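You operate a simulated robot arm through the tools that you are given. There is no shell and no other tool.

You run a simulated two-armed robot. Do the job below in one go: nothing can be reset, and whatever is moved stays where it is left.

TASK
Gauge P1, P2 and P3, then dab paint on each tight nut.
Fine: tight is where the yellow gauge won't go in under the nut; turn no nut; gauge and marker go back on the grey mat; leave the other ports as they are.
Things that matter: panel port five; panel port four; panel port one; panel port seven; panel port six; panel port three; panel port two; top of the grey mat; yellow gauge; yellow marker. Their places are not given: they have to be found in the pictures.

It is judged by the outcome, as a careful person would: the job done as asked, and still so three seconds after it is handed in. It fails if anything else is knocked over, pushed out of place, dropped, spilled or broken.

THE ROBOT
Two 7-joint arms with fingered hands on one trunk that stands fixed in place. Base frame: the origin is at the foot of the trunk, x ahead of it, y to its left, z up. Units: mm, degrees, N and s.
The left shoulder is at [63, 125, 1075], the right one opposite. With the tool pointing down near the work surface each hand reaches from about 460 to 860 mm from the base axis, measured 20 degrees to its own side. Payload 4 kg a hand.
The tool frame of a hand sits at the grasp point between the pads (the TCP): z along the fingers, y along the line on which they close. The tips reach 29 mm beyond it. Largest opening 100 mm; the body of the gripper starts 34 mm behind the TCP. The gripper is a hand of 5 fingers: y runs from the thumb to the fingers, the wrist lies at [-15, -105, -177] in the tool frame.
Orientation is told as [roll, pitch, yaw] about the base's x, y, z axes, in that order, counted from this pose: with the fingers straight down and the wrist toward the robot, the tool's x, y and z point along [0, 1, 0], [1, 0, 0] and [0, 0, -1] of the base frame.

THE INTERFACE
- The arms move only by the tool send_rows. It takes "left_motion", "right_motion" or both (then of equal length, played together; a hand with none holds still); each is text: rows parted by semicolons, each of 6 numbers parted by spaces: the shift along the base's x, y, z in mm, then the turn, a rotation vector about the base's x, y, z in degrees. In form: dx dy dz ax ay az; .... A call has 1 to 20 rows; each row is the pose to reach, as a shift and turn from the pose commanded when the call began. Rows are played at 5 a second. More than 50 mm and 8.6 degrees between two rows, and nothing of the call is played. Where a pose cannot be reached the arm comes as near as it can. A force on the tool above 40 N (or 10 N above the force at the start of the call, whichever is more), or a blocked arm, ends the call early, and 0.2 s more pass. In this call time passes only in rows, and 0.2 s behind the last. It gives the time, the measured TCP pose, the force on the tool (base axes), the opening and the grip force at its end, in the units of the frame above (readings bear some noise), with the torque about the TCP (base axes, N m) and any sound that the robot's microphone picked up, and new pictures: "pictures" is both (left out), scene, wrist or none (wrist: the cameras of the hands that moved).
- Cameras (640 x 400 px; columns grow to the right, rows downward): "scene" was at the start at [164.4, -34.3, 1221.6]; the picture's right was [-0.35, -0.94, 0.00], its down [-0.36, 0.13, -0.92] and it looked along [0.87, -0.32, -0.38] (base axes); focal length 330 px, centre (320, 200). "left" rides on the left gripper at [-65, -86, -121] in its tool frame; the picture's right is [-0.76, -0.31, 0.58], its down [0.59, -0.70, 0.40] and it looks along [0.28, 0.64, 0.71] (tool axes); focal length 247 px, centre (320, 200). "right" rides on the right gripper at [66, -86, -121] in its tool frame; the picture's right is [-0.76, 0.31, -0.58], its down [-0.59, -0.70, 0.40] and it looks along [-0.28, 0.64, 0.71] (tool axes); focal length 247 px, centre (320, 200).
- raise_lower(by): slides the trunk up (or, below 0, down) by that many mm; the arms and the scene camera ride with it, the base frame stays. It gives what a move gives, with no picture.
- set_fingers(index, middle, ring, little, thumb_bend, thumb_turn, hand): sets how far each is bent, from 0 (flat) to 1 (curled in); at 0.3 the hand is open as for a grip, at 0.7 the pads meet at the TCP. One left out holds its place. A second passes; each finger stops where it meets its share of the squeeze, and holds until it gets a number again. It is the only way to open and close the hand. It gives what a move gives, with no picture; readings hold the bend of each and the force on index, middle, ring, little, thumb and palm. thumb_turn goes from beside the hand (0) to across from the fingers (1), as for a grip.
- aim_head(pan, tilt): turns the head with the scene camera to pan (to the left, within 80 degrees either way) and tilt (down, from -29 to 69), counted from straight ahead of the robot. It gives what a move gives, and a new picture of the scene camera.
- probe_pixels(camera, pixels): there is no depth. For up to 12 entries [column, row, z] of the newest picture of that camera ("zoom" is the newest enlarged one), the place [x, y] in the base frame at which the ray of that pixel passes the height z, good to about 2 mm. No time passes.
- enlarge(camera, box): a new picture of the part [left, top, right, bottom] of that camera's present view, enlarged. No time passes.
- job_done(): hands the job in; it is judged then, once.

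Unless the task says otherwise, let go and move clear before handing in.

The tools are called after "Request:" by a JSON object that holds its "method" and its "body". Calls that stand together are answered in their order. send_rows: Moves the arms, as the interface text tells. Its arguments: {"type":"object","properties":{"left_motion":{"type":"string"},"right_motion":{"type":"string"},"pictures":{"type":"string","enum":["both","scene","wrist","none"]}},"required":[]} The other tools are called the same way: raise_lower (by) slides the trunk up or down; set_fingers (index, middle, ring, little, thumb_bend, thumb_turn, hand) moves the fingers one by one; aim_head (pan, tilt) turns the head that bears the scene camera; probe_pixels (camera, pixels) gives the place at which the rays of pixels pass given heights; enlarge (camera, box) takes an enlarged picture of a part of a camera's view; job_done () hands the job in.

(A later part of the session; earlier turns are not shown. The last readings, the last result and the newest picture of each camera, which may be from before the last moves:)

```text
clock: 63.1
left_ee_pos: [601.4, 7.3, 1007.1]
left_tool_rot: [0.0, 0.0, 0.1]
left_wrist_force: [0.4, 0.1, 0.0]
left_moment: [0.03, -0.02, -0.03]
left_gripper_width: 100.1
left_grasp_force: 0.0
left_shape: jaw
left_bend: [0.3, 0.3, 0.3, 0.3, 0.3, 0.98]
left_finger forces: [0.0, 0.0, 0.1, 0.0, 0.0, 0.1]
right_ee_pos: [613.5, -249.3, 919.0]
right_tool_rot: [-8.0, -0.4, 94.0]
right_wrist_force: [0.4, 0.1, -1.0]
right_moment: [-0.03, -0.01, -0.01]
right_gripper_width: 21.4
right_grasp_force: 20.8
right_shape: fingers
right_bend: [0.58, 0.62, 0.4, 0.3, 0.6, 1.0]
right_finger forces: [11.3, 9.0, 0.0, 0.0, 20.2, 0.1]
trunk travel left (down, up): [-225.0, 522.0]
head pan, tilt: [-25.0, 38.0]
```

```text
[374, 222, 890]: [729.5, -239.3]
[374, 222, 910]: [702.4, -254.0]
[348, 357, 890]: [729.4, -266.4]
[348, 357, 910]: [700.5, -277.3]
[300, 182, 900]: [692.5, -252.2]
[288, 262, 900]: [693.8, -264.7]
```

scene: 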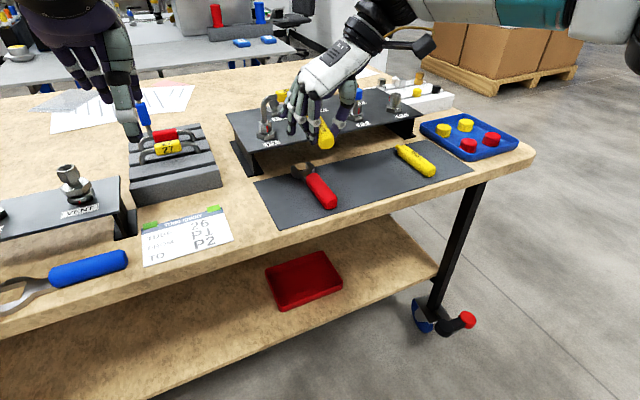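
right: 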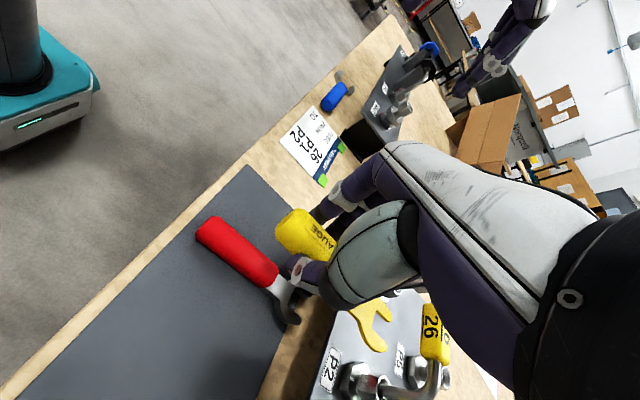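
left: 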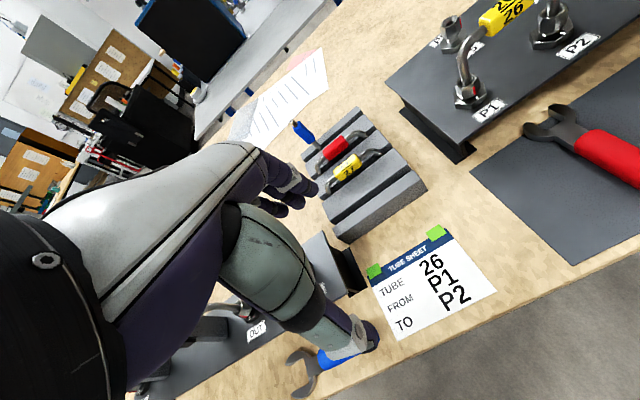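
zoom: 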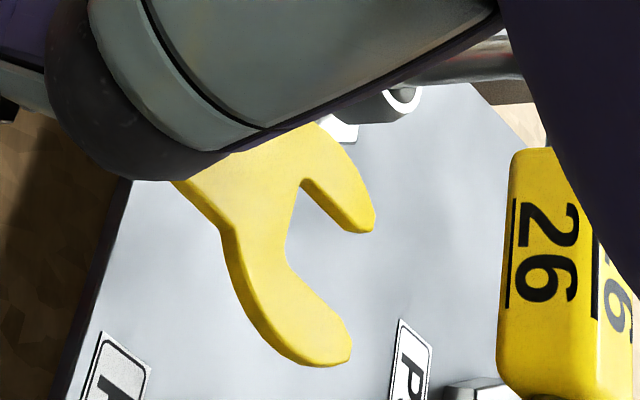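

The fork is level again: tips at (716,-246/-272, ≈899.5), axis -2°, offset (102.5,-9.5,-19.5) from the TCP. I'll flatten ring and little so they clear the panel, then check them.

Request:
{"method": "set_fingers", "body": {"hand": "right", "ring": 0.05, "little": 0.0}}

Request:
{"method": "send_rows", "body": {"right_motion": "0 0 0 0 0 4; 0 0 0 0 0 8; 0 0 0 0 0 8"}}

Request:
{"method": "enlarge", "body": {"camera": "left", "box": [460, 0, 640, 130]}}

Request:
{"method": "enlarge", "body": {"camera": "scene", "box": [240, 60, 380, 150]}}

```text
clock: 64.1
left_ee_pos: [601.7, 7.8, 1006.1]
left_tool_rot: [0.0, 0.0, 0.1]
left_wrist_force: [-0.3, -1.2, 0.5]
left_moment: [-0.03, 0.02, -0.01]
left_gripper_width: 99.9
left_grasp_force: 0.1
left_shape: jaw
left_bend: [0.3, 0.3, 0.3, 0.3, 0.3, 0.98]
left_finger forces: [0.0, 0.0, 0.0, 0.0, 0.0, 0.0]
right_ee_pos: [613.3, -249.4, 919.2]
right_tool_rot: [-8.1, -0.3, 94.0]
right_wrist_force: [-0.3, 0.0, 0.2]
right_moment: [-0.02, 0.02, -0.01]
right_gripper_width: 21.4
right_grasp_force: 20.0
right_shape: fingers
right_bend: [0.58, 0.62, 0.05, 0.0, 0.6, 1.0]
right_finger forces: [11.2, 9.0, 0.0, 0.0, 20.4, 0.0]
trunk travel left (down, up): [-225.0, 522.0]
head pan, tilt: [-25.0, 38.0]
```

```text
clock: 64.9
left_ee_pos: [600.6, 6.2, 1007.3]
left_tool_rot: [0.0, 0.0, 0.1]
left_wrist_force: [0.6, 1.0, 0.0]
left_moment: [-0.01, 0.01, -0.01]
left_gripper_width: 100.2
left_grasp_force: 0.1
left_shape: jaw
left_bend: [0.3, 0.3, 0.3, 0.3, 0.3, 0.98]
left_finger forces: [0.0, 0.0, 0.1, 0.0, 0.0, 0.1]
right_ee_pos: [613.8, -250.5, 920.1]
right_tool_rot: [-8.0, -0.4, 102.0]
right_wrist_force: [-0.2, 0.2, -0.8]
right_moment: [0.02, 0.03, -0.02]
right_gripper_width: 21.5
right_grasp_force: 20.5
right_shape: fingers
right_bend: [0.58, 0.62, 0.05, 0.0, 0.6, 1.0]
right_finger forces: [11.3, 9.0, 0.1, 0.1, 20.2, 0.0]
trunk travel left (down, up): [-225.0, 522.0]
head pan, tilt: [-25.0, 38.0]
```

scene: 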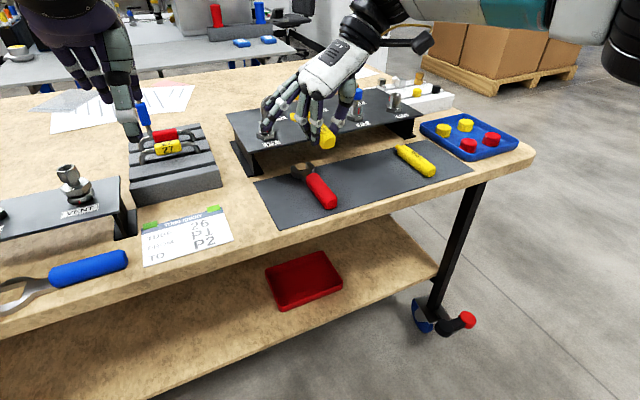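
right: 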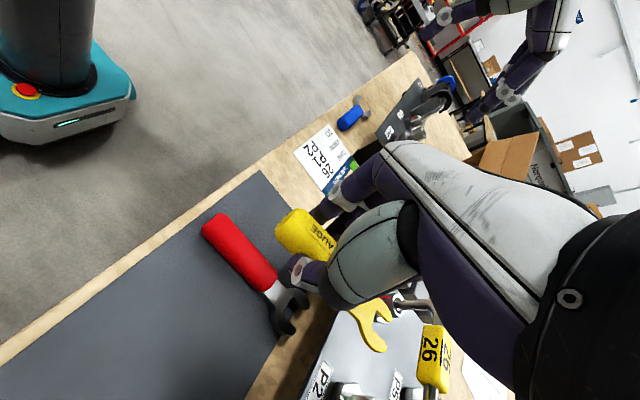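

```text
3.08 times, centred on (550, 65) of left
```

zoom: 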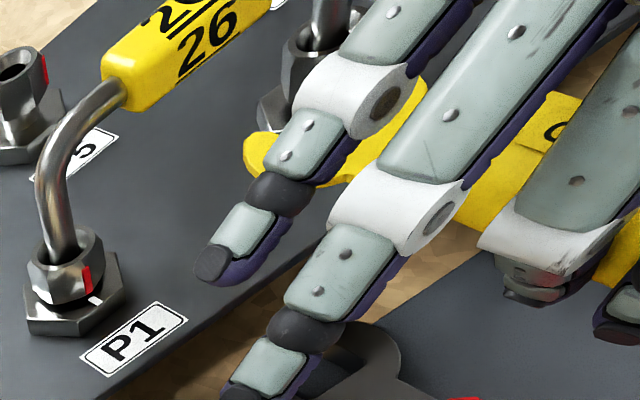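

```text
4.44 times, centred on (310, 105) of scene
```

zoom: 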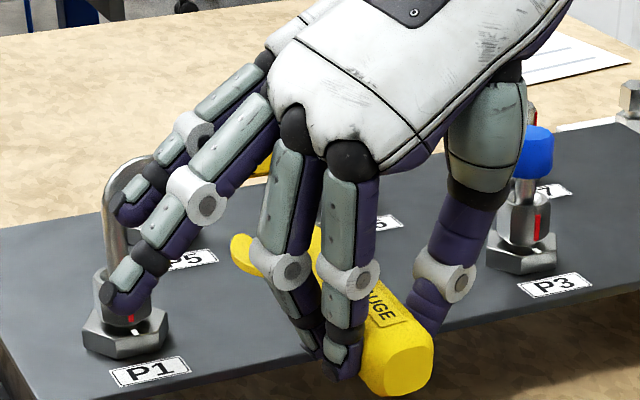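

I'll triangulate the extended little and ring fingertips.

Request:
{"method": "probe_pixels", "body": {"camera": "zoom", "pixels": [[125, 213, 890], [125, 213, 920], [112, 295, 890], [112, 295, 920]]}}

Request:
{"method": "enlarge", "body": {"camera": "left", "box": [460, 0, 640, 130]}}

Request:
{"method": "probe_pixels", "body": {"camera": "zoom", "pixels": [[213, 265, 890], [213, 265, 920], [243, 395, 890], [243, 395, 920]]}}

```text
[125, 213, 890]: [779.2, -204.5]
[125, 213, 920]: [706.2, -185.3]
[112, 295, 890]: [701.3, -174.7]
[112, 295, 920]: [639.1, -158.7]
```

```text
3.08 times, centred on (550, 65) of left
```

zoom: 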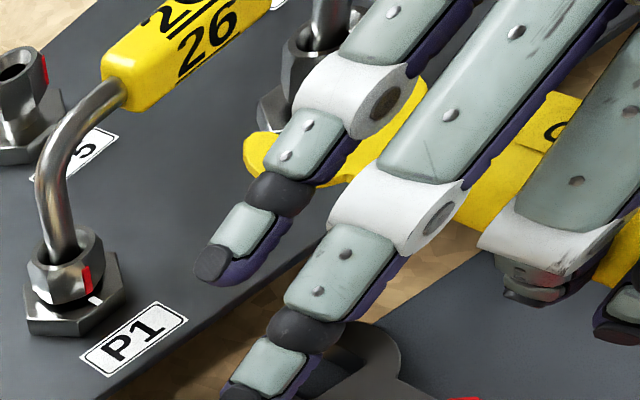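

```text
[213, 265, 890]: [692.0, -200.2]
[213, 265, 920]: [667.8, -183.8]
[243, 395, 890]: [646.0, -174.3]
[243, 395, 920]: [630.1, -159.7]
```

Ring and little are now well clear, at 24 and 6 mm above TCP height. I'll move to the P3 standoff at TCP (613.4,-396.5,895).

Request:
{"method": "send_rows", "body": {"right_motion": "0 -40 0 0 0 0; 0 -85 0 0 0 0; 0 -125 0 0 0 0; 0 -146.5 -8 0 0 0; 0 -146.5 -24 0 0 0; 0 -146.5 -24 0 0 0"}}

Request:
{"method": "enlarge", "body": {"camera": "right", "box": [320, 270, 440, 370]}}

Request:
{"method": "probe_pixels", "body": {"camera": "zoom", "pixels": [[320, 200, 875], [320, 200, 853]]}}

Request:
{"method": "enlarge", "body": {"camera": "scene", "box": [320, 70, 420, 145]}}

```text
clock: 66.3
left_ee_pos: [601.3, 7.6, 1007.9]
left_tool_rot: [-0.1, -0.1, 0.1]
left_wrist_force: [-0.2, -0.4, 0.6]
left_moment: [0.01, -0.02, -0.01]
left_gripper_width: 99.7
left_grasp_force: 0.0
left_shape: jaw
left_bend: [0.3, 0.3, 0.3, 0.3, 0.3, 0.98]
left_finger forces: [0.1, 0.0, 0.0, 0.1, 0.0, 0.1]
right_ee_pos: [613.3, -396.5, 895.5]
right_tool_rot: [-7.9, -0.4, 102.0]
right_wrist_force: [0.0, 0.2, -0.7]
right_moment: [-0.03, 0.0, -0.01]
right_gripper_width: 21.5
right_grasp_force: 20.0
right_shape: fingers
right_bend: [0.58, 0.62, 0.05, 0.0, 0.6, 1.0]
right_finger forces: [11.3, 9.0, 0.1, 0.0, 20.2, 0.0]
trunk travel left (down, up): [-225.0, 522.0]
head pan, tilt: [-25.0, 38.0]
```

scene: 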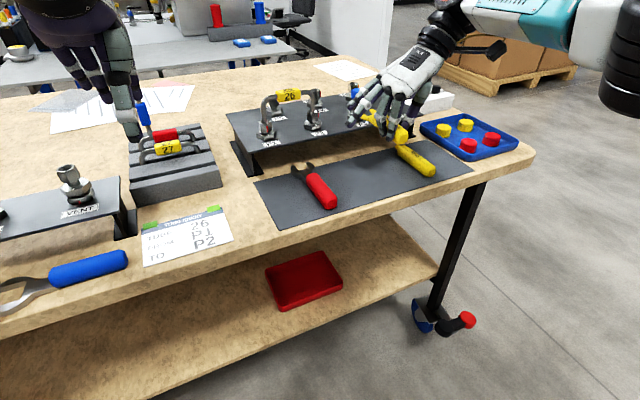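
right: 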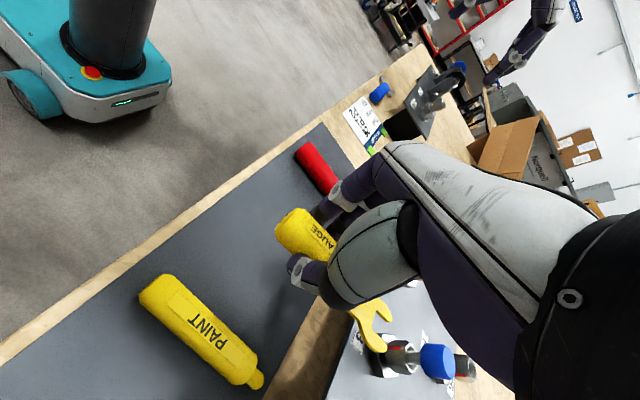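

```text
4.00 times, centred on (380, 320) of right
```

zoom: 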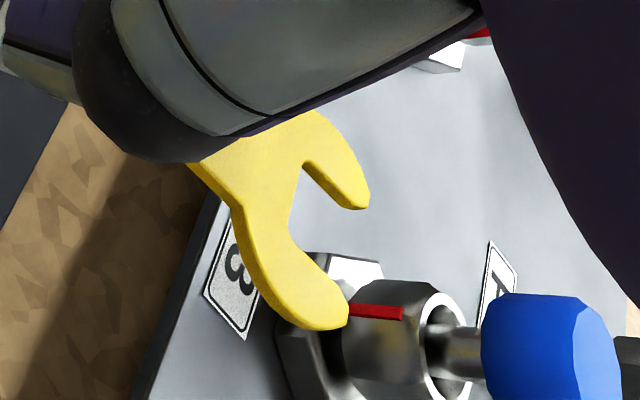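

```text
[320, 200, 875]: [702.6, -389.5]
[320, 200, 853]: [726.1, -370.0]
```

```text
5.33 times, centred on (370, 108) of scene
```

zoom: 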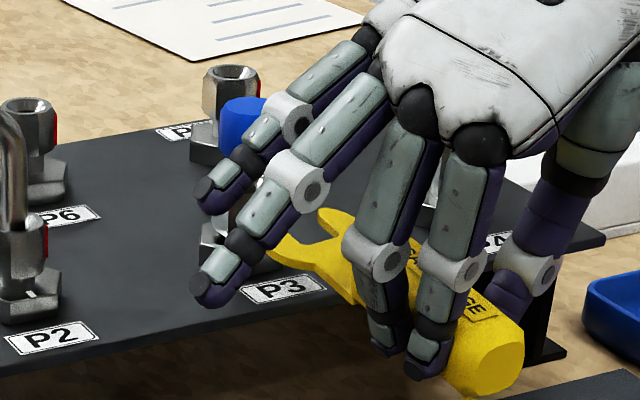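

The standoff was reached with no limit warning. I'll probe the P3 nut and fork tips in this view for the alignment.

Request:
{"method": "enlarge", "body": {"camera": "right", "box": [320, 270, 440, 370]}}

Request:
{"method": "probe_pixels", "body": {"camera": "zoom", "pixels": [[448, 348, 877], [405, 305, 877], [367, 192, 876], [341, 323, 876], [304, 163, 876], [292, 235, 876], [318, 262, 853], [382, 270, 853], [560, 330, 905]]}}

```text
4.00 times, centred on (380, 320) of right
```

zoom: 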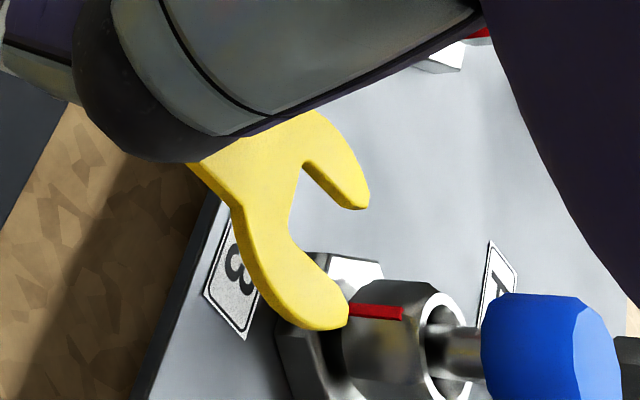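

```text
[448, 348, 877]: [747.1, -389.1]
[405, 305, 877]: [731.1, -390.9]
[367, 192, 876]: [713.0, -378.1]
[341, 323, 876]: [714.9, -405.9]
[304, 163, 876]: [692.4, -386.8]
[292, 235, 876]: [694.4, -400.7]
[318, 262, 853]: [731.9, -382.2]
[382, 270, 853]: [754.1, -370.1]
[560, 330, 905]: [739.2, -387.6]
```

The alignment is good: the nut is at (747,-389) and the fork line passes y≈-389 there. I'll advance 20 mm so the tips stand over the hex rim and lower to just above it.

Request:
{"method": "send_rows", "body": {"right_motion": "0 0 -8 0 0 0; 8 0.7 -10 0 0 0; 16 1.4 -12 0 0 0; 20 1.7 -12 0 0 0; 20 1.7 -12 0 0 0"}}

Request:
{"method": "enlarge", "body": {"camera": "right", "box": [340, 280, 430, 360]}}

Request:
{"method": "enlarge", "body": {"camera": "scene", "box": [330, 80, 400, 135]}}

```text
clock: 67.5
left_ee_pos: [601.9, 8.2, 1007.2]
left_tool_rot: [0.1, 0.0, 0.2]
left_wrist_force: [0.4, -0.4, 0.1]
left_moment: [-0.01, 0.0, -0.01]
left_gripper_width: 99.6
left_grasp_force: 0.0
left_shape: jaw
left_bend: [0.3, 0.3, 0.3, 0.3, 0.3, 0.98]
left_finger forces: [0.0, 0.0, 0.0, 0.0, 0.1, 0.0]
right_ee_pos: [634.5, -395.0, 882.7]
right_tool_rot: [-7.9, -0.4, 102.0]
right_wrist_force: [0.4, -0.5, -0.1]
right_moment: [0.01, 0.01, -0.02]
right_gripper_width: 21.7
right_grasp_force: 20.4
right_shape: fingers
right_bend: [0.58, 0.62, 0.05, 0.0, 0.6, 1.0]
right_finger forces: [11.3, 8.9, 0.0, 0.0, 20.2, 0.0]
trunk travel left (down, up): [-225.0, 522.0]
head pan, tilt: [-25.0, 38.0]
```

scene: 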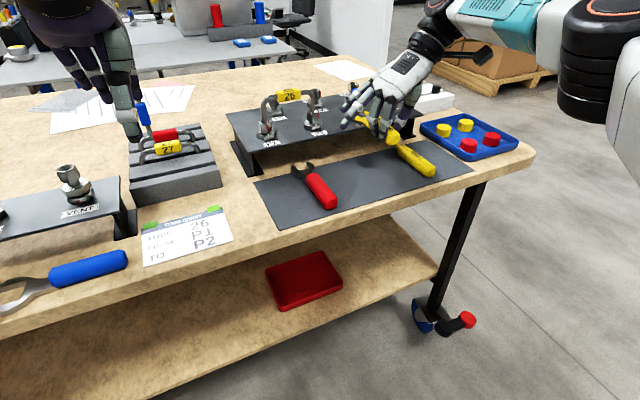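
right: 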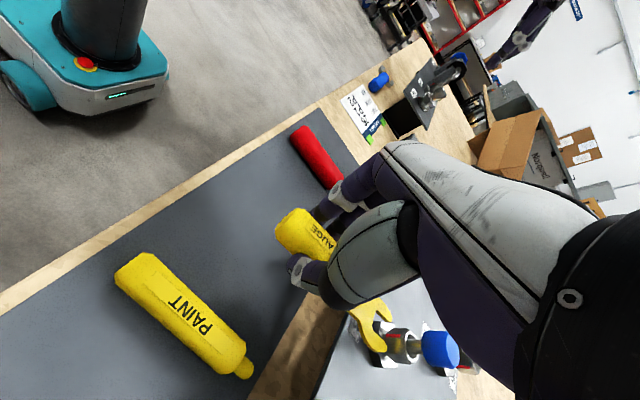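

```text
5.00 times, centred on (385, 320) of right
```

zoom: 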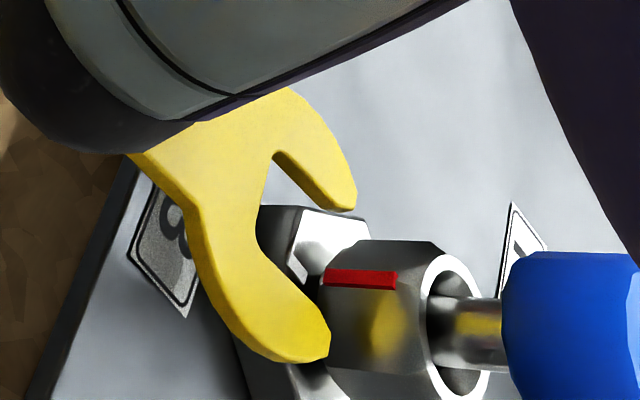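

```text
7.27 times, centred on (365, 108) of scene
```

zoom: 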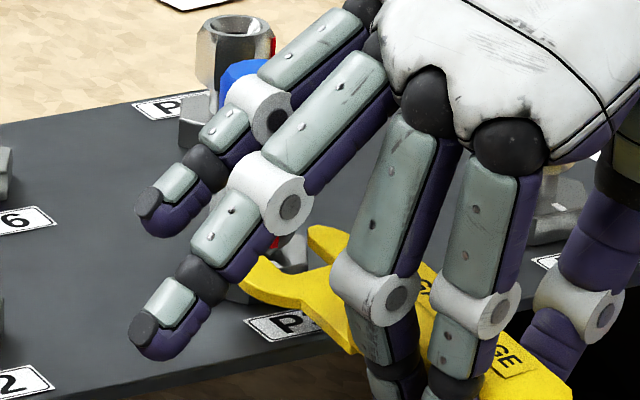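

The fork straddles over the hex just ahead of the nut. I'll lower in small chunks to feel the hex top.

Request:
{"method": "send_rows", "body": {"right_motion": "0 0 -1 0 0 0; 0 0 -2 0 0 0; 0 0 -3 0 0 0; 0 0 -4 0 0 0; 0 0 -4 0 0 0", "pictures": "none"}}

Request:
{"method": "enlarge", "body": {"camera": "right", "box": [340, 280, 430, 360]}}

```text
clock: 68.7
left_ee_pos: [600.9, 7.8, 1008.5]
left_tool_rot: [0.0, -0.1, 0.1]
left_wrist_force: [-0.1, 0.6, -0.3]
left_moment: [-0.01, 0.04, 0.0]
left_gripper_width: 99.9
left_grasp_force: 0.1
left_shape: jaw
left_bend: [0.3, 0.3, 0.3, 0.3, 0.3, 0.98]
left_finger forces: [0.0, 0.0, 0.0, 0.0, 0.1, 0.0]
right_ee_pos: [633.2, -395.3, 879.2]
right_tool_rot: [-8.0, -0.3, 102.0]
right_wrist_force: [-0.6, -0.6, 0.5]
right_moment: [-0.02, -0.01, 0.02]
right_gripper_width: 21.4
right_grasp_force: 20.1
right_shape: fingers
right_bend: [0.58, 0.62, 0.05, 0.0, 0.6, 1.0]
right_finger forces: [11.3, 9.0, 0.0, 0.0, 20.2, 0.1]
trunk travel left (down, up): [-225.0, 522.0]
head pan, tilt: [-25.0, 38.0]
```

```text
5.00 times, centred on (385, 320) of right
```

zoom: 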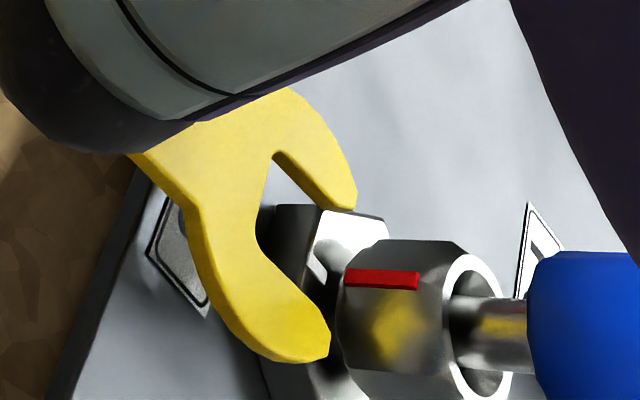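

Request:
{"method": "send_rows", "body": {"right_motion": "0 0 -0.7 0 0 0; 0 0 -1.4 0 0 0; 0 0 -2 0 0 0; 0 0 -2 0 0 0", "pictures": "none"}}

Request:
{"method": "enlarge", "body": {"camera": "right", "box": [340, 280, 430, 360]}}

Request:
{"method": "enlarge", "body": {"camera": "scene", "box": [330, 80, 400, 135]}}

```text
clock: 69.7
left_ee_pos: [602.1, 7.8, 1008.5]
left_tool_rot: [0.0, 0.0, 0.1]
left_wrist_force: [0.1, -0.4, 0.7]
left_moment: [-0.01, 0.0, 0.0]
left_gripper_width: 99.9
left_grasp_force: 0.1
left_shape: jaw
left_bend: [0.3, 0.3, 0.3, 0.3, 0.3, 0.98]
left_finger forces: [0.0, 0.0, 0.1, 0.0, 0.1, 0.0]
right_ee_pos: [632.8, -394.9, 877.1]
right_tool_rot: [-8.1, -0.4, 102.0]
right_wrist_force: [-0.6, -1.1, -0.6]
right_moment: [0.01, -0.01, 0.01]
right_gripper_width: 21.6
right_grasp_force: 20.9
right_shape: fingers
right_bend: [0.58, 0.62, 0.05, 0.0, 0.6, 1.0]
right_finger forces: [11.3, 9.1, 0.0, 0.0, 20.3, 0.0]
trunk travel left (down, up): [-225.0, 522.0]
head pan, tilt: [-25.0, 38.0]
```

```text
5.00 times, centred on (385, 320) of right
```

zoom: 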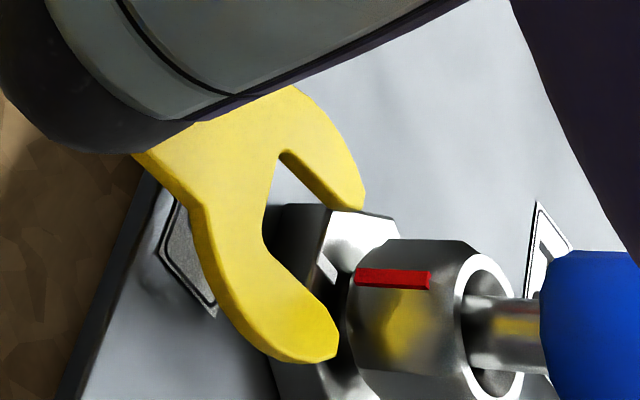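

```text
7.27 times, centred on (365, 108) of scene
```

zoom: 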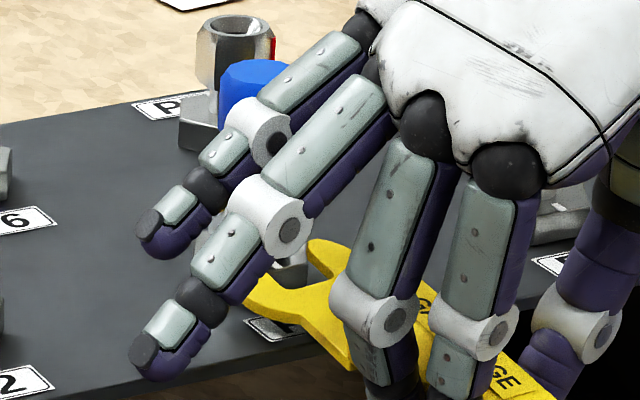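

The fork shifted very slightly in the hand on the last step, so it is resting lightly on the hex top at TCP z≈877.5. I'll lift 0.6 mm and push forward slowly, watching the force.

Request:
{"method": "send_rows", "body": {"right_motion": "0 0 0.6 0 0 0; 2 0.2 0.6 0 0 0; 4 0.35 0.6 0 0 0; 6 0.5 0.6 0 0 0; 8 0.7 0.6 0 0 0; 8 0.7 0.6 0 0 0", "pictures": "none"}}

Request:
{"method": "enlarge", "body": {"camera": "right", "box": [340, 280, 430, 360]}}

Request:
{"method": "enlarge", "body": {"camera": "scene", "box": [330, 80, 400, 135]}}

```text
clock: 71.1
left_ee_pos: [601.0, 8.1, 1006.9]
left_tool_rot: [0.0, 0.0, 0.0]
left_wrist_force: [0.5, 0.1, -0.1]
left_moment: [0.0, -0.01, -0.03]
left_gripper_width: 99.7
left_grasp_force: 0.0
left_shape: jaw
left_bend: [0.3, 0.3, 0.3, 0.3, 0.3, 0.98]
left_finger forces: [0.0, 0.0, 0.0, 0.1, 0.0, 0.1]
right_ee_pos: [640.2, -394.3, 878.8]
right_tool_rot: [-7.9, -0.4, 102.0]
right_wrist_force: [-3.5, 0.1, -0.5]
right_moment: [0.02, 0.05, -0.03]
right_gripper_width: 21.2
right_grasp_force: 20.2
right_shape: fingers
right_bend: [0.58, 0.62, 0.05, 0.0, 0.6, 1.0]
right_finger forces: [11.3, 9.0, 0.0, 0.0, 20.2, 0.0]
trunk travel left (down, up): [-225.0, 522.0]
head pan, tilt: [-25.0, 38.0]
```

```text
5.00 times, centred on (385, 320) of right
```

zoom: 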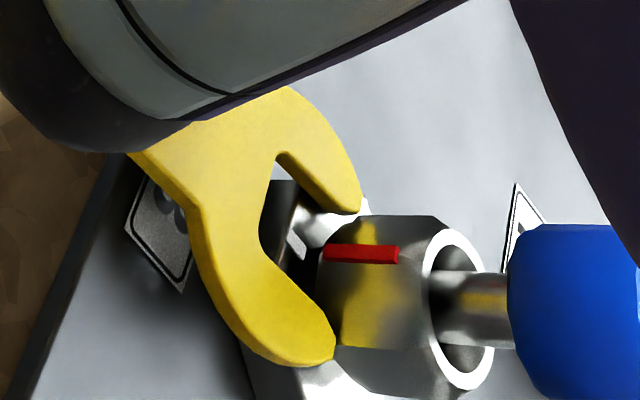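

```text
7.27 times, centred on (365, 108) of scene
```

zoom: 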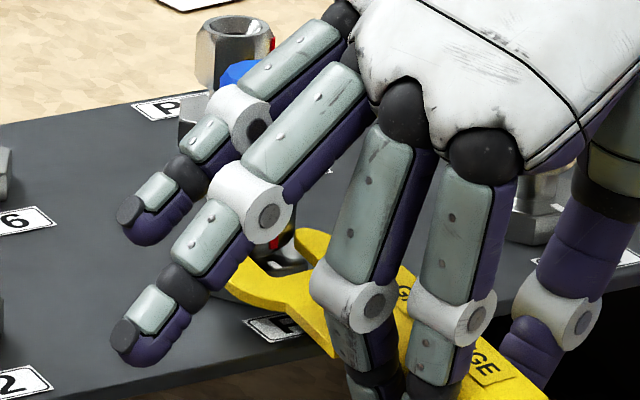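

The push is blocked with Fx -3.5 N, the tines pressing on the nut's lower side. I'll make sure it isn't a height error by backing up, letting the fork rest flush on the hex, and pushing again.

Request:
{"method": "send_rows", "body": {"right_motion": "-2 0 0 0 0 0; -4 0 0 0 0 0; -4 0 -1 0 0 0; -4 0 -1.8 0 0 0; -2 0.2 -1.8 0 0 0; 0 0.3 -1.8 0 0 0; 2 0.4 -1.8 0 0 0; 2 0.4 -1.8 0 0 0", "pictures": "none"}}

Request:
{"method": "enlarge", "body": {"camera": "right", "box": [340, 280, 430, 360]}}

```text
clock: 72.9
left_ee_pos: [600.9, 8.1, 1007.7]
left_tool_rot: [-0.1, 0.0, 0.2]
left_wrist_force: [-0.6, -0.2, 0.1]
left_moment: [0.0, -0.01, 0.0]
left_gripper_width: 99.7
left_grasp_force: 0.0
left_shape: jaw
left_bend: [0.3, 0.3, 0.3, 0.3, 0.3, 0.98]
left_finger forces: [0.0, 0.0, 0.1, 0.0, 0.1, 0.0]
right_ee_pos: [640.9, -394.8, 876.6]
right_tool_rot: [-7.9, -0.5, 101.9]
right_wrist_force: [-8.4, 0.0, 0.1]
right_moment: [0.06, 0.15, 0.04]
right_gripper_width: 21.3
right_grasp_force: 20.1
right_shape: fingers
right_bend: [0.57, 0.62, 0.05, 0.0, 0.6, 0.99]
right_finger forces: [11.3, 9.1, 0.1, 0.1, 20.0, 0.0]
trunk travel left (down, up): [-225.0, 522.0]
head pan, tilt: [-25.0, 38.0]
```

```text
5.00 times, centred on (385, 320) of right
```

zoom: 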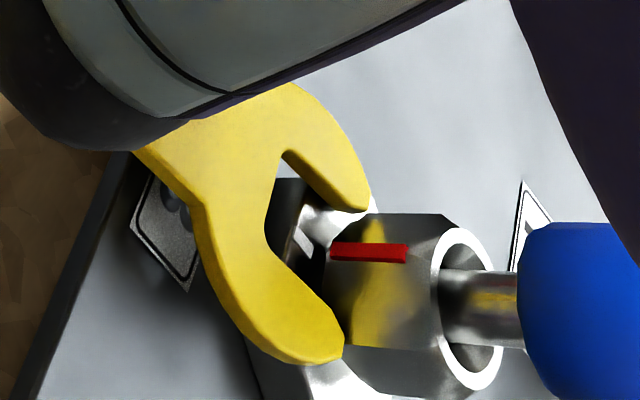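

Request:
{"method": "probe_pixels", "body": {"camera": "zoom", "pixels": [[370, 203, 857], [342, 350, 857], [285, 152, 857], [268, 240, 857], [468, 300, 877], [440, 215, 877], [440, 380, 877], [290, 180, 853], [310, 235, 853]]}}

```text
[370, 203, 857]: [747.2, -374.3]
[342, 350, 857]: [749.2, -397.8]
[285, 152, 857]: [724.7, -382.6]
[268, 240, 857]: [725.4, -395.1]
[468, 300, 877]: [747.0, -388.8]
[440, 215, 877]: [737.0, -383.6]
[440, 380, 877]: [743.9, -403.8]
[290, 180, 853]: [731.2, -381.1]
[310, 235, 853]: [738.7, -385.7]
```

My probes are ambiguous about whether the fork is truly at gap height. I'll back the gauge off slightly and bring the left hand round (yaw -90) so its camera gets a side view of P3.

Request:
{"method": "send_rows", "body": {"left_motion": "3 -11 0 0 0 -7.5; 6 -22 0 0 0 -15; 9 -34 0 0 0 -22.5; 12 -45 0 0 0 -30; 16 -57 0 0 0 -37.5; 19 -68 0 0 0 -45; 22 -80 0 0 0 -52.5; 26 -91 -5 0 0 -60; 29 -103 -10 0 0 -67.5; 33 -115 -15 0 0 -75; 36 -126 -18 0 0 -82.5; 39 -137 -20 0 0 -90; 39 -137 -20 0 0 -90", "right_motion": "-2 0 0 0 0 0; -4 0 0 0 0 0; -6 -0.5 0 0 0 0; -6 -0.5 0 0 0 0; -6 -0.5 0 0 0 0; -6 -0.5 0 0 0 0; -6 -0.5 0 0 0 0; -6 -0.5 0 0 0 0; -6 -0.5 0 0 0 0; -6 -0.5 0 0 0 0; -6 -0.5 0 0 0 0; -6 -0.5 0 0 0 0; -6 -0.5 0 0 0 0"}}

```text
clock: 75.7
left_ee_pos: [641.1, -129.6, 987.6]
left_tool_rot: [0.0, 0.0, -89.9]
left_wrist_force: [-0.5, 0.2, -0.2]
left_moment: [0.02, 0.02, 0.01]
left_gripper_width: 100.1
left_grasp_force: 0.0
left_shape: jaw
left_bend: [0.3, 0.3, 0.3, 0.3, 0.3, 0.98]
left_finger forces: [0.0, 0.0, 0.1, 0.0, 0.0, 0.0]
right_ee_pos: [637.9, -395.1, 877.3]
right_tool_rot: [-8.0, -0.4, 102.0]
right_wrist_force: [-0.1, -0.2, -0.9]
right_moment: [0.02, -0.04, -0.01]
right_gripper_width: 21.3
right_grasp_force: 20.5
right_shape: fingers
right_bend: [0.57, 0.62, 0.05, 0.0, 0.6, 0.99]
right_finger forces: [11.6, 9.0, 0.0, 0.1, 20.6, 0.0]
trunk travel left (down, up): [-225.0, 522.0]
head pan, tilt: [-25.0, 38.0]
```

scene: 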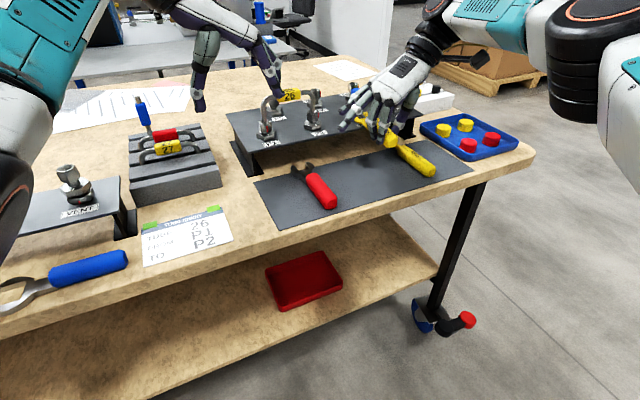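
right: 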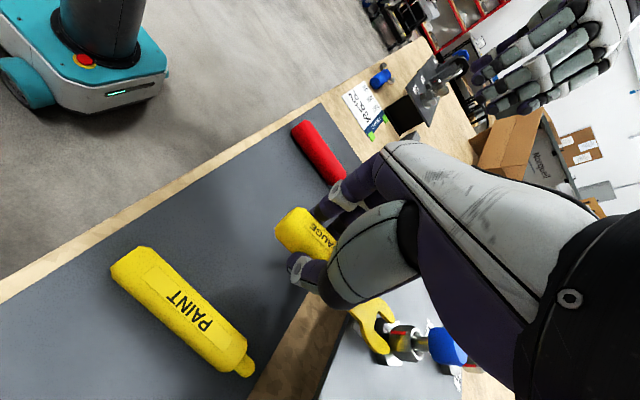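
left: 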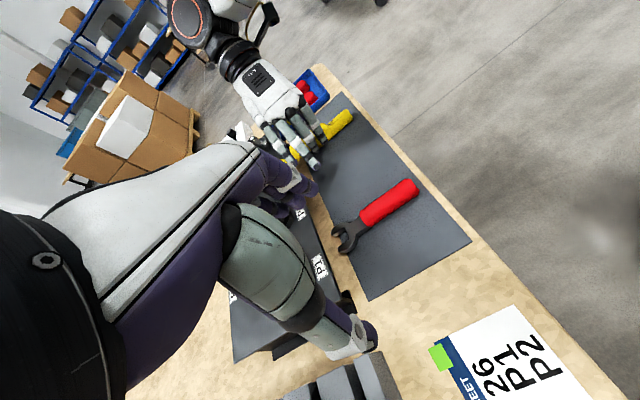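

The left hand's own fingers block P3. By calculation, yaw -45 puts P3 near pixel (366,94), clear of the hand.

Request:
{"method": "send_rows", "body": {"left_motion": "0 0 0 0 0 8; 0 0 0 0 0 16; 0 0 0 0 0 24; 0 0 0 0 0 32; 0 0 0 0 0 40; 0 0 0 0 0 45; 0 0 0 0 0 45", "pictures": "wrist"}}

Request:
{"method": "enlarge", "body": {"camera": "left", "box": [330, 60, 410, 120]}}

```text
clock: 77.3
left_ee_pos: [640.2, -129.9, 987.4]
left_tool_rot: [0.1, 0.0, -44.9]
left_wrist_force: [-0.5, -0.3, 0.0]
left_moment: [-0.02, 0.02, 0.01]
left_gripper_width: 99.8
left_grasp_force: 0.0
left_shape: jaw
left_bend: [0.3, 0.3, 0.3, 0.3, 0.3, 0.98]
left_finger forces: [0.0, 0.0, 0.0, 0.0, 0.1, 0.0]
right_ee_pos: [637.8, -394.8, 876.0]
right_tool_rot: [-8.0, -0.4, 102.1]
right_wrist_force: [-0.4, -0.4, 0.4]
right_moment: [0.01, -0.02, 0.0]
right_gripper_width: 21.6
right_grasp_force: 21.1
right_shape: fingers
right_bend: [0.57, 0.62, 0.05, 0.0, 0.6, 0.99]
right_finger forces: [11.7, 8.9, 0.0, 0.0, 20.8, 0.0]
trunk travel left (down, up): [-225.0, 522.0]
head pan, tilt: [-25.0, 38.0]
```

left: 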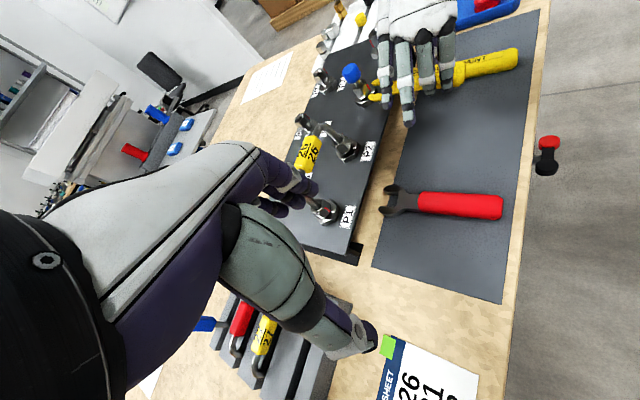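

```text
6.67 times, centred on (370, 90) of left
```

zoom: 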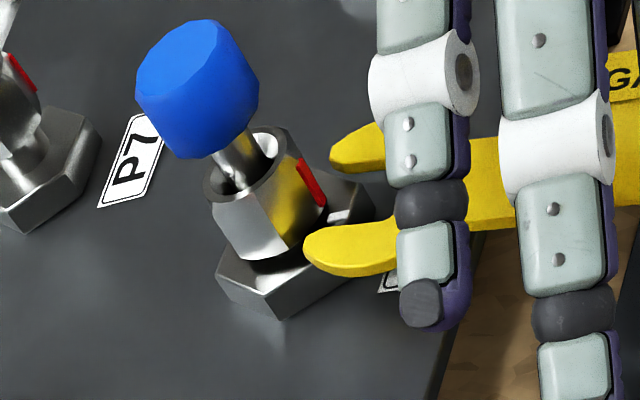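

This is an excellent side view: the fork tips are at (303,245) and (330,160), right at the nut base above the hex. I'll triangulate tip height against the hex from here.

Request:
{"method": "probe_pixels", "body": {"camera": "zoom", "pixels": [[304, 240, 850], [304, 240, 865], [331, 158, 850], [331, 158, 865], [250, 250, 850], [250, 250, 865], [285, 315, 844], [215, 265, 853], [375, 215, 853]]}}

Request:
{"method": "enlarge", "body": {"camera": "right", "box": [340, 280, 430, 360]}}

```text
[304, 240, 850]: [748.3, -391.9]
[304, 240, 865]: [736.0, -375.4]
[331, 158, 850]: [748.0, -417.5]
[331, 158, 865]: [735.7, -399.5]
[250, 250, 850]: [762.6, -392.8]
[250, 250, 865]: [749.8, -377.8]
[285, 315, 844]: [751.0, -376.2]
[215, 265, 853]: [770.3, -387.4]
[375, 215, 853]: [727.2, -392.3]
```

```text
5.00 times, centred on (385, 320) of right
```

zoom: 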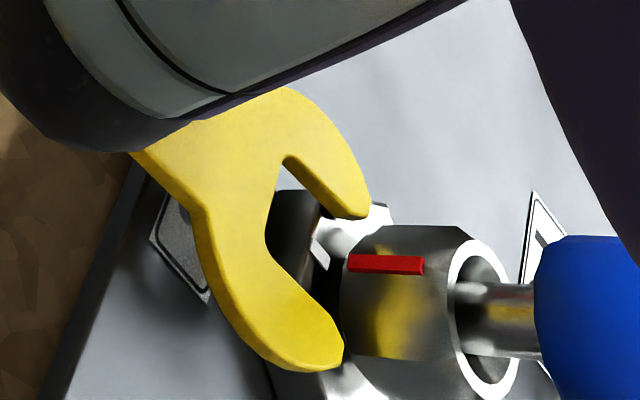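

Request:
{"method": "probe_pixels", "body": {"camera": "zoom", "pixels": [[370, 210, 850], [370, 210, 865], [342, 358, 850], [342, 358, 865], [490, 320, 877], [345, 335, 858]]}}

```text
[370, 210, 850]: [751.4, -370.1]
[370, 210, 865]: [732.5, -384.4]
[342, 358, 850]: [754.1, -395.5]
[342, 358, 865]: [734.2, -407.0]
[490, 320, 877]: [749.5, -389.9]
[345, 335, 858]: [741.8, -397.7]
```

Request:
{"method": "probe_pixels", "body": {"camera": "zoom", "pixels": [[320, 256, 845], [320, 256, 860], [275, 192, 845], [275, 192, 860], [325, 206, 845], [325, 206, 860], [345, 265, 860], [345, 265, 875]]}}

Request:
{"method": "enlarge", "body": {"camera": "left", "box": [345, 75, 390, 110]}}

```text
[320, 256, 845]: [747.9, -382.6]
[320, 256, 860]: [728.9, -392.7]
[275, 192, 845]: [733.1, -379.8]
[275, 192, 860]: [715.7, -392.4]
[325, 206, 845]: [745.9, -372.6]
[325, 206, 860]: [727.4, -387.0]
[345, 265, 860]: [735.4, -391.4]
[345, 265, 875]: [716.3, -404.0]
```

```text
11.43 times, centred on (368, 92) of left
```

zoom: 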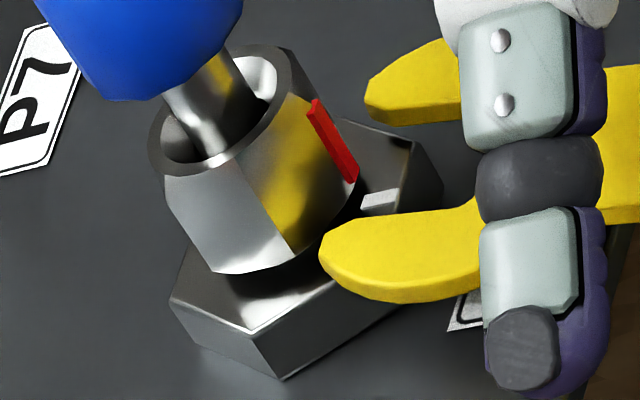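

Request:
{"method": "probe_pixels", "body": {"camera": "zoom", "pixels": [[378, 199, 845], [378, 199, 860], [250, 333, 845], [250, 333, 860], [357, 180, 845], [357, 180, 860], [283, 378, 844], [322, 243, 855], [322, 243, 865], [330, 280, 850], [330, 280, 860]]}}

```text
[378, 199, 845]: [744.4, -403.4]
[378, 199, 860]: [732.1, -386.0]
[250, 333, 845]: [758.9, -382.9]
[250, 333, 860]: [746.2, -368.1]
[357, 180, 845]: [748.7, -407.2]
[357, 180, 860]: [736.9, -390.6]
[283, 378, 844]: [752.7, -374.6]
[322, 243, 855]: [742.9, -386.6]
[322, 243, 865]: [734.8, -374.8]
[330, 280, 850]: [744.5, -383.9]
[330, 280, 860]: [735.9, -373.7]
```

The white mark puts the hex top at ≈856.3 and the red mark puts the nut bottom at ≈859, while the fork top reads ≈861, slightly high. I'll back off 4 mm, lower 1.5 mm and look again.

Request:
{"method": "send_rows", "body": {"right_motion": "-4 2 0 0 0 0; -4 2 -1 0 0 0; -4 2 -1.5 0 0 0; -4 2 -1.5 0 0 0", "pictures": "none"}}

Request:
{"method": "enlarge", "body": {"camera": "right", "box": [340, 280, 430, 360]}}

Request:
{"method": "enlarge", "body": {"camera": "left", "box": [345, 75, 390, 110]}}

```text
clock: 78.3
left_ee_pos: [641.4, -129.4, 986.7]
left_tool_rot: [-0.1, 0.0, -45.0]
left_wrist_force: [0.3, 0.2, 0.0]
left_moment: [0.03, 0.01, 0.01]
left_gripper_width: 99.8
left_grasp_force: 0.0
left_shape: jaw
left_bend: [0.3, 0.3, 0.3, 0.3, 0.3, 0.98]
left_finger forces: [0.0, 0.0, 0.0, 0.1, 0.0, 0.0]
right_ee_pos: [634.1, -392.6, 874.5]
right_tool_rot: [-7.9, -0.4, 102.0]
right_wrist_force: [0.6, 0.3, -0.8]
right_moment: [-0.02, -0.04, 0.01]
right_gripper_width: 21.6
right_grasp_force: 20.6
right_shape: fingers
right_bend: [0.57, 0.62, 0.05, 0.0, 0.6, 0.99]
right_finger forces: [11.6, 9.1, 0.1, 0.1, 20.7, 0.0]
trunk travel left (down, up): [-225.0, 522.0]
head pan, tilt: [-25.0, 38.0]
```

```text
5.00 times, centred on (385, 320) of right
```

zoom: 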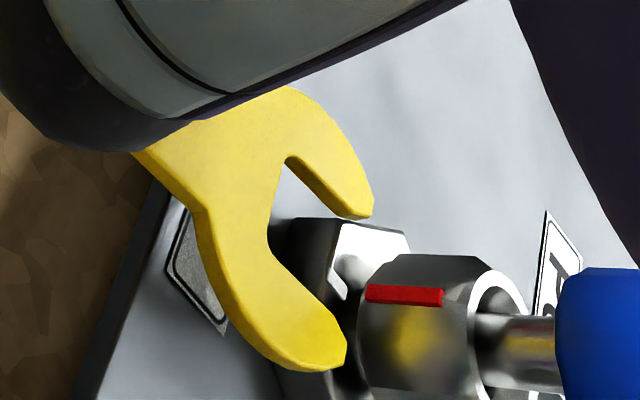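

```text
11.43 times, centred on (368, 92) of left
```

zoom: 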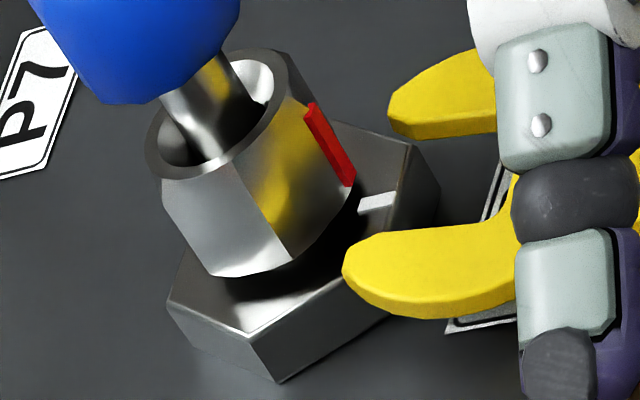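

Request:
{"method": "probe_pixels", "body": {"camera": "zoom", "pixels": [[344, 258, 850], [344, 258, 865], [390, 100, 850], [390, 100, 865], [362, 205, 850], [362, 205, 865]]}}

Request:
{"method": "enlarge", "body": {"camera": "right", "box": [340, 280, 430, 360]}}

Request:
{"method": "probe_pixels", "body": {"camera": "zoom", "pixels": [[373, 208, 850], [373, 208, 865], [345, 355, 850], [345, 355, 865], [338, 297, 850], [338, 297, 865]]}}

```text
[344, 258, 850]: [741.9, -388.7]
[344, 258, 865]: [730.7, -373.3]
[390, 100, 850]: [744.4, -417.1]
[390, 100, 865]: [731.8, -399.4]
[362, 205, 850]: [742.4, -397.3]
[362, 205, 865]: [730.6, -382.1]
```

```text
5.00 times, centred on (385, 320) of right
```

zoom: 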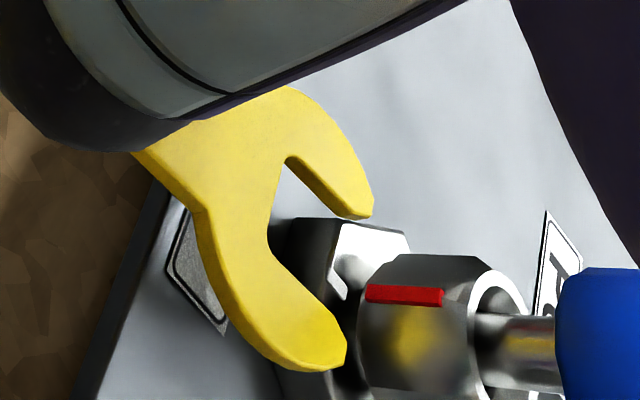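

```text
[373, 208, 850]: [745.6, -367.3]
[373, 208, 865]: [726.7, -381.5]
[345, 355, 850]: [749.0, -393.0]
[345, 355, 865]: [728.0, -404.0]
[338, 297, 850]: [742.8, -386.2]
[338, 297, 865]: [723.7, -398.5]
```

The tip stayed at z≈861 though TCP dropped 1.5 mm, so the fork is resting on the hex and has tilted nose-up ~3.4°. I'll lift, re-level by +3.4° pitch, and try again with the fork flat just above the hex.

Request:
{"method": "send_rows", "body": {"right_motion": "-3 0 4 0 0 0; -3 0 9 0 1.7 0; -3 0 9 0 3.4 0; -3 0 7.2 0 3.4 0; -3 0 7.2 0 3.4 0", "pictures": "none"}}

Request:
{"method": "enlarge", "body": {"camera": "left", "box": [345, 75, 390, 110]}}

Request:
{"method": "probe_pixels", "body": {"camera": "zoom", "pixels": [[360, 260, 850], [360, 260, 865]]}}

Request:
{"method": "enlarge", "body": {"camera": "right", "box": [340, 280, 430, 360]}}

```text
clock: 79.5
left_ee_pos: [640.6, -129.7, 988.0]
left_tool_rot: [0.0, 0.0, -44.9]
left_wrist_force: [-0.5, 0.7, -0.4]
left_moment: [0.03, -0.01, 0.01]
left_gripper_width: 99.8
left_grasp_force: 0.1
left_shape: jaw
left_bend: [0.3, 0.3, 0.3, 0.3, 0.3, 0.98]
left_finger forces: [0.0, 0.0, 0.0, 0.0, 0.0, 0.0]
right_ee_pos: [630.6, -391.3, 881.6]
right_tool_rot: [-4.7, -1.1, 102.0]
right_wrist_force: [0.1, -0.2, -0.8]
right_moment: [-0.02, -0.02, 0.03]
right_gripper_width: 21.6
right_grasp_force: 21.0
right_shape: fingers
right_bend: [0.57, 0.62, 0.05, 0.0, 0.6, 0.99]
right_finger forces: [11.8, 8.8, 0.0, 0.1, 20.5, 0.1]
trunk travel left (down, up): [-225.0, 522.0]
head pan, tilt: [-25.0, 38.0]
```

```text
11.43 times, centred on (368, 92) of left
```

zoom: 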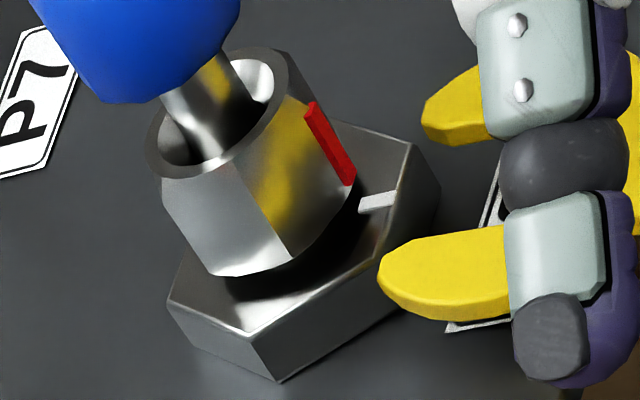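

```text
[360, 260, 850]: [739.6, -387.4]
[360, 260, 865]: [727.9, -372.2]
```

```text
5.00 times, centred on (385, 320) of right
```

zoom: 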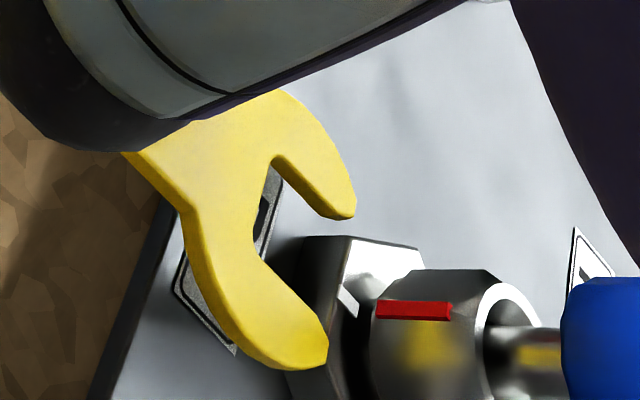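

The gauge is level and lined up. I'll push in along its axis at gap height, watching force and the side view.

Request:
{"method": "send_rows", "body": {"right_motion": "3 0.2 0 0 0 0; 5 0.4 -0.8 0 0 0; 7 0.5 -0.8 0 0 0; 9 0.7 -0.8 0 0 0; 11 0.9 -0.8 0 0 0; 11 0.9 -0.8 0 0 0", "pictures": "none"}}

Request:
{"method": "enlarge", "body": {"camera": "left", "box": [345, 75, 390, 110]}}

Request:
{"method": "enlarge", "body": {"camera": "right", "box": [340, 280, 430, 360]}}

```text
clock: 80.9
left_ee_pos: [637.9, -128.3, 988.8]
left_tool_rot: [0.1, -0.1, -45.1]
left_wrist_force: [0.6, -0.4, -0.1]
left_moment: [-0.02, 0.02, -0.03]
left_gripper_width: 99.9
left_grasp_force: 0.0
left_shape: jaw
left_bend: [0.3, 0.3, 0.3, 0.3, 0.3, 0.98]
left_finger forces: [0.1, 0.0, 0.0, 0.1, 0.1, 0.0]
right_ee_pos: [637.2, -390.4, 882.8]
right_tool_rot: [-4.7, -1.0, 102.1]
right_wrist_force: [-18.9, 1.3, 1.5]
right_moment: [0.07, 0.41, 0.27]
right_gripper_width: 21.5
right_grasp_force: 19.7
right_shape: fingers
right_bend: [0.56, 0.61, 0.05, 0.0, 0.62, 0.98]
right_finger forces: [11.3, 8.5, 0.1, 0.0, 19.6, 0.1]
trunk travel left (down, up): [-225.0, 522.0]
head pan, tilt: [-25.0, 38.0]
```

```text
11.43 times, centred on (368, 92) of left
```

zoom: 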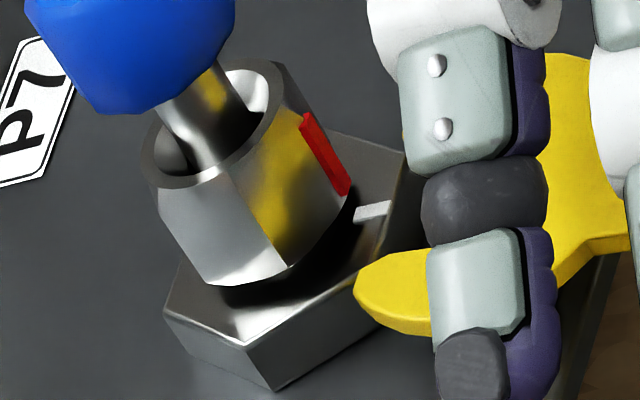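

```text
5.00 times, centred on (385, 320) of right
```

zoom: 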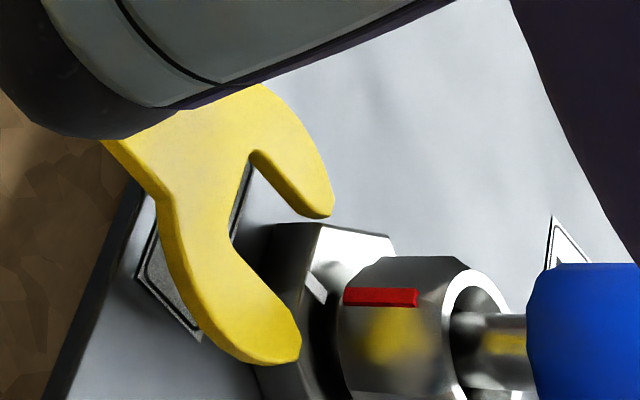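

That was too low: the fork tips hit the hex's front face (Fx -19 N). I'll back off immediately and re-measure.

Request:
{"method": "send_rows", "body": {"right_motion": "-3 0 0 0 0 0; -8 0 0 0 0 0; -8 0 4 0 0 0; -8 0 4 0 0 0", "pictures": "none"}}

Request:
{"method": "enlarge", "body": {"camera": "left", "box": [345, 75, 390, 110]}}

Request:
{"method": "enlarge", "body": {"camera": "right", "box": [340, 280, 430, 360]}}

```text
clock: 81.9
left_ee_pos: [641.0, -130.4, 987.8]
left_tool_rot: [0.0, 0.0, -45.0]
left_wrist_force: [0.0, 0.1, -0.4]
left_moment: [-0.01, 0.01, 0.02]
left_gripper_width: 99.5
left_grasp_force: 0.0
left_shape: jaw
left_bend: [0.3, 0.3, 0.3, 0.3, 0.3, 0.98]
left_finger forces: [0.0, 0.0, 0.0, 0.0, 0.0, 0.0]
right_ee_pos: [633.3, -391.6, 884.7]
right_tool_rot: [-4.7, -1.1, 101.9]
right_wrist_force: [0.6, -0.5, -0.4]
right_moment: [0.02, 0.06, -0.03]
right_gripper_width: 21.6
right_grasp_force: 21.2
right_shape: fingers
right_bend: [0.56, 0.61, 0.05, 0.0, 0.62, 0.99]
right_finger forces: [12.6, 9.0, 0.0, 0.0, 21.5, 0.1]
trunk travel left (down, up): [-225.0, 522.0]
head pan, tilt: [-25.0, 38.0]
```

```text
11.43 times, centred on (368, 92) of left
```

zoom: 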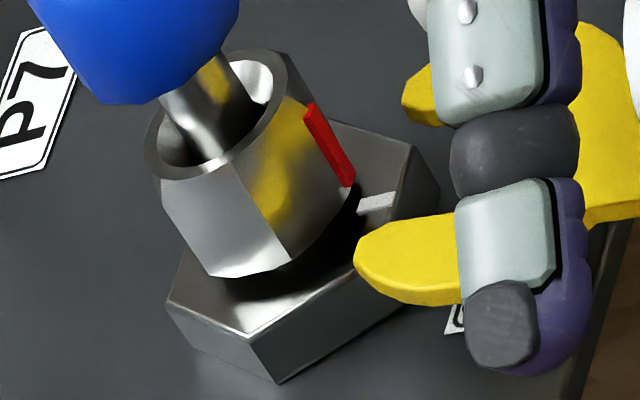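

```text
5.00 times, centred on (385, 320) of right
```

zoom: 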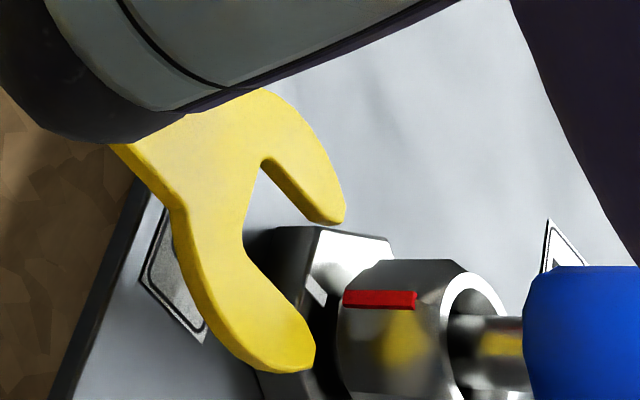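

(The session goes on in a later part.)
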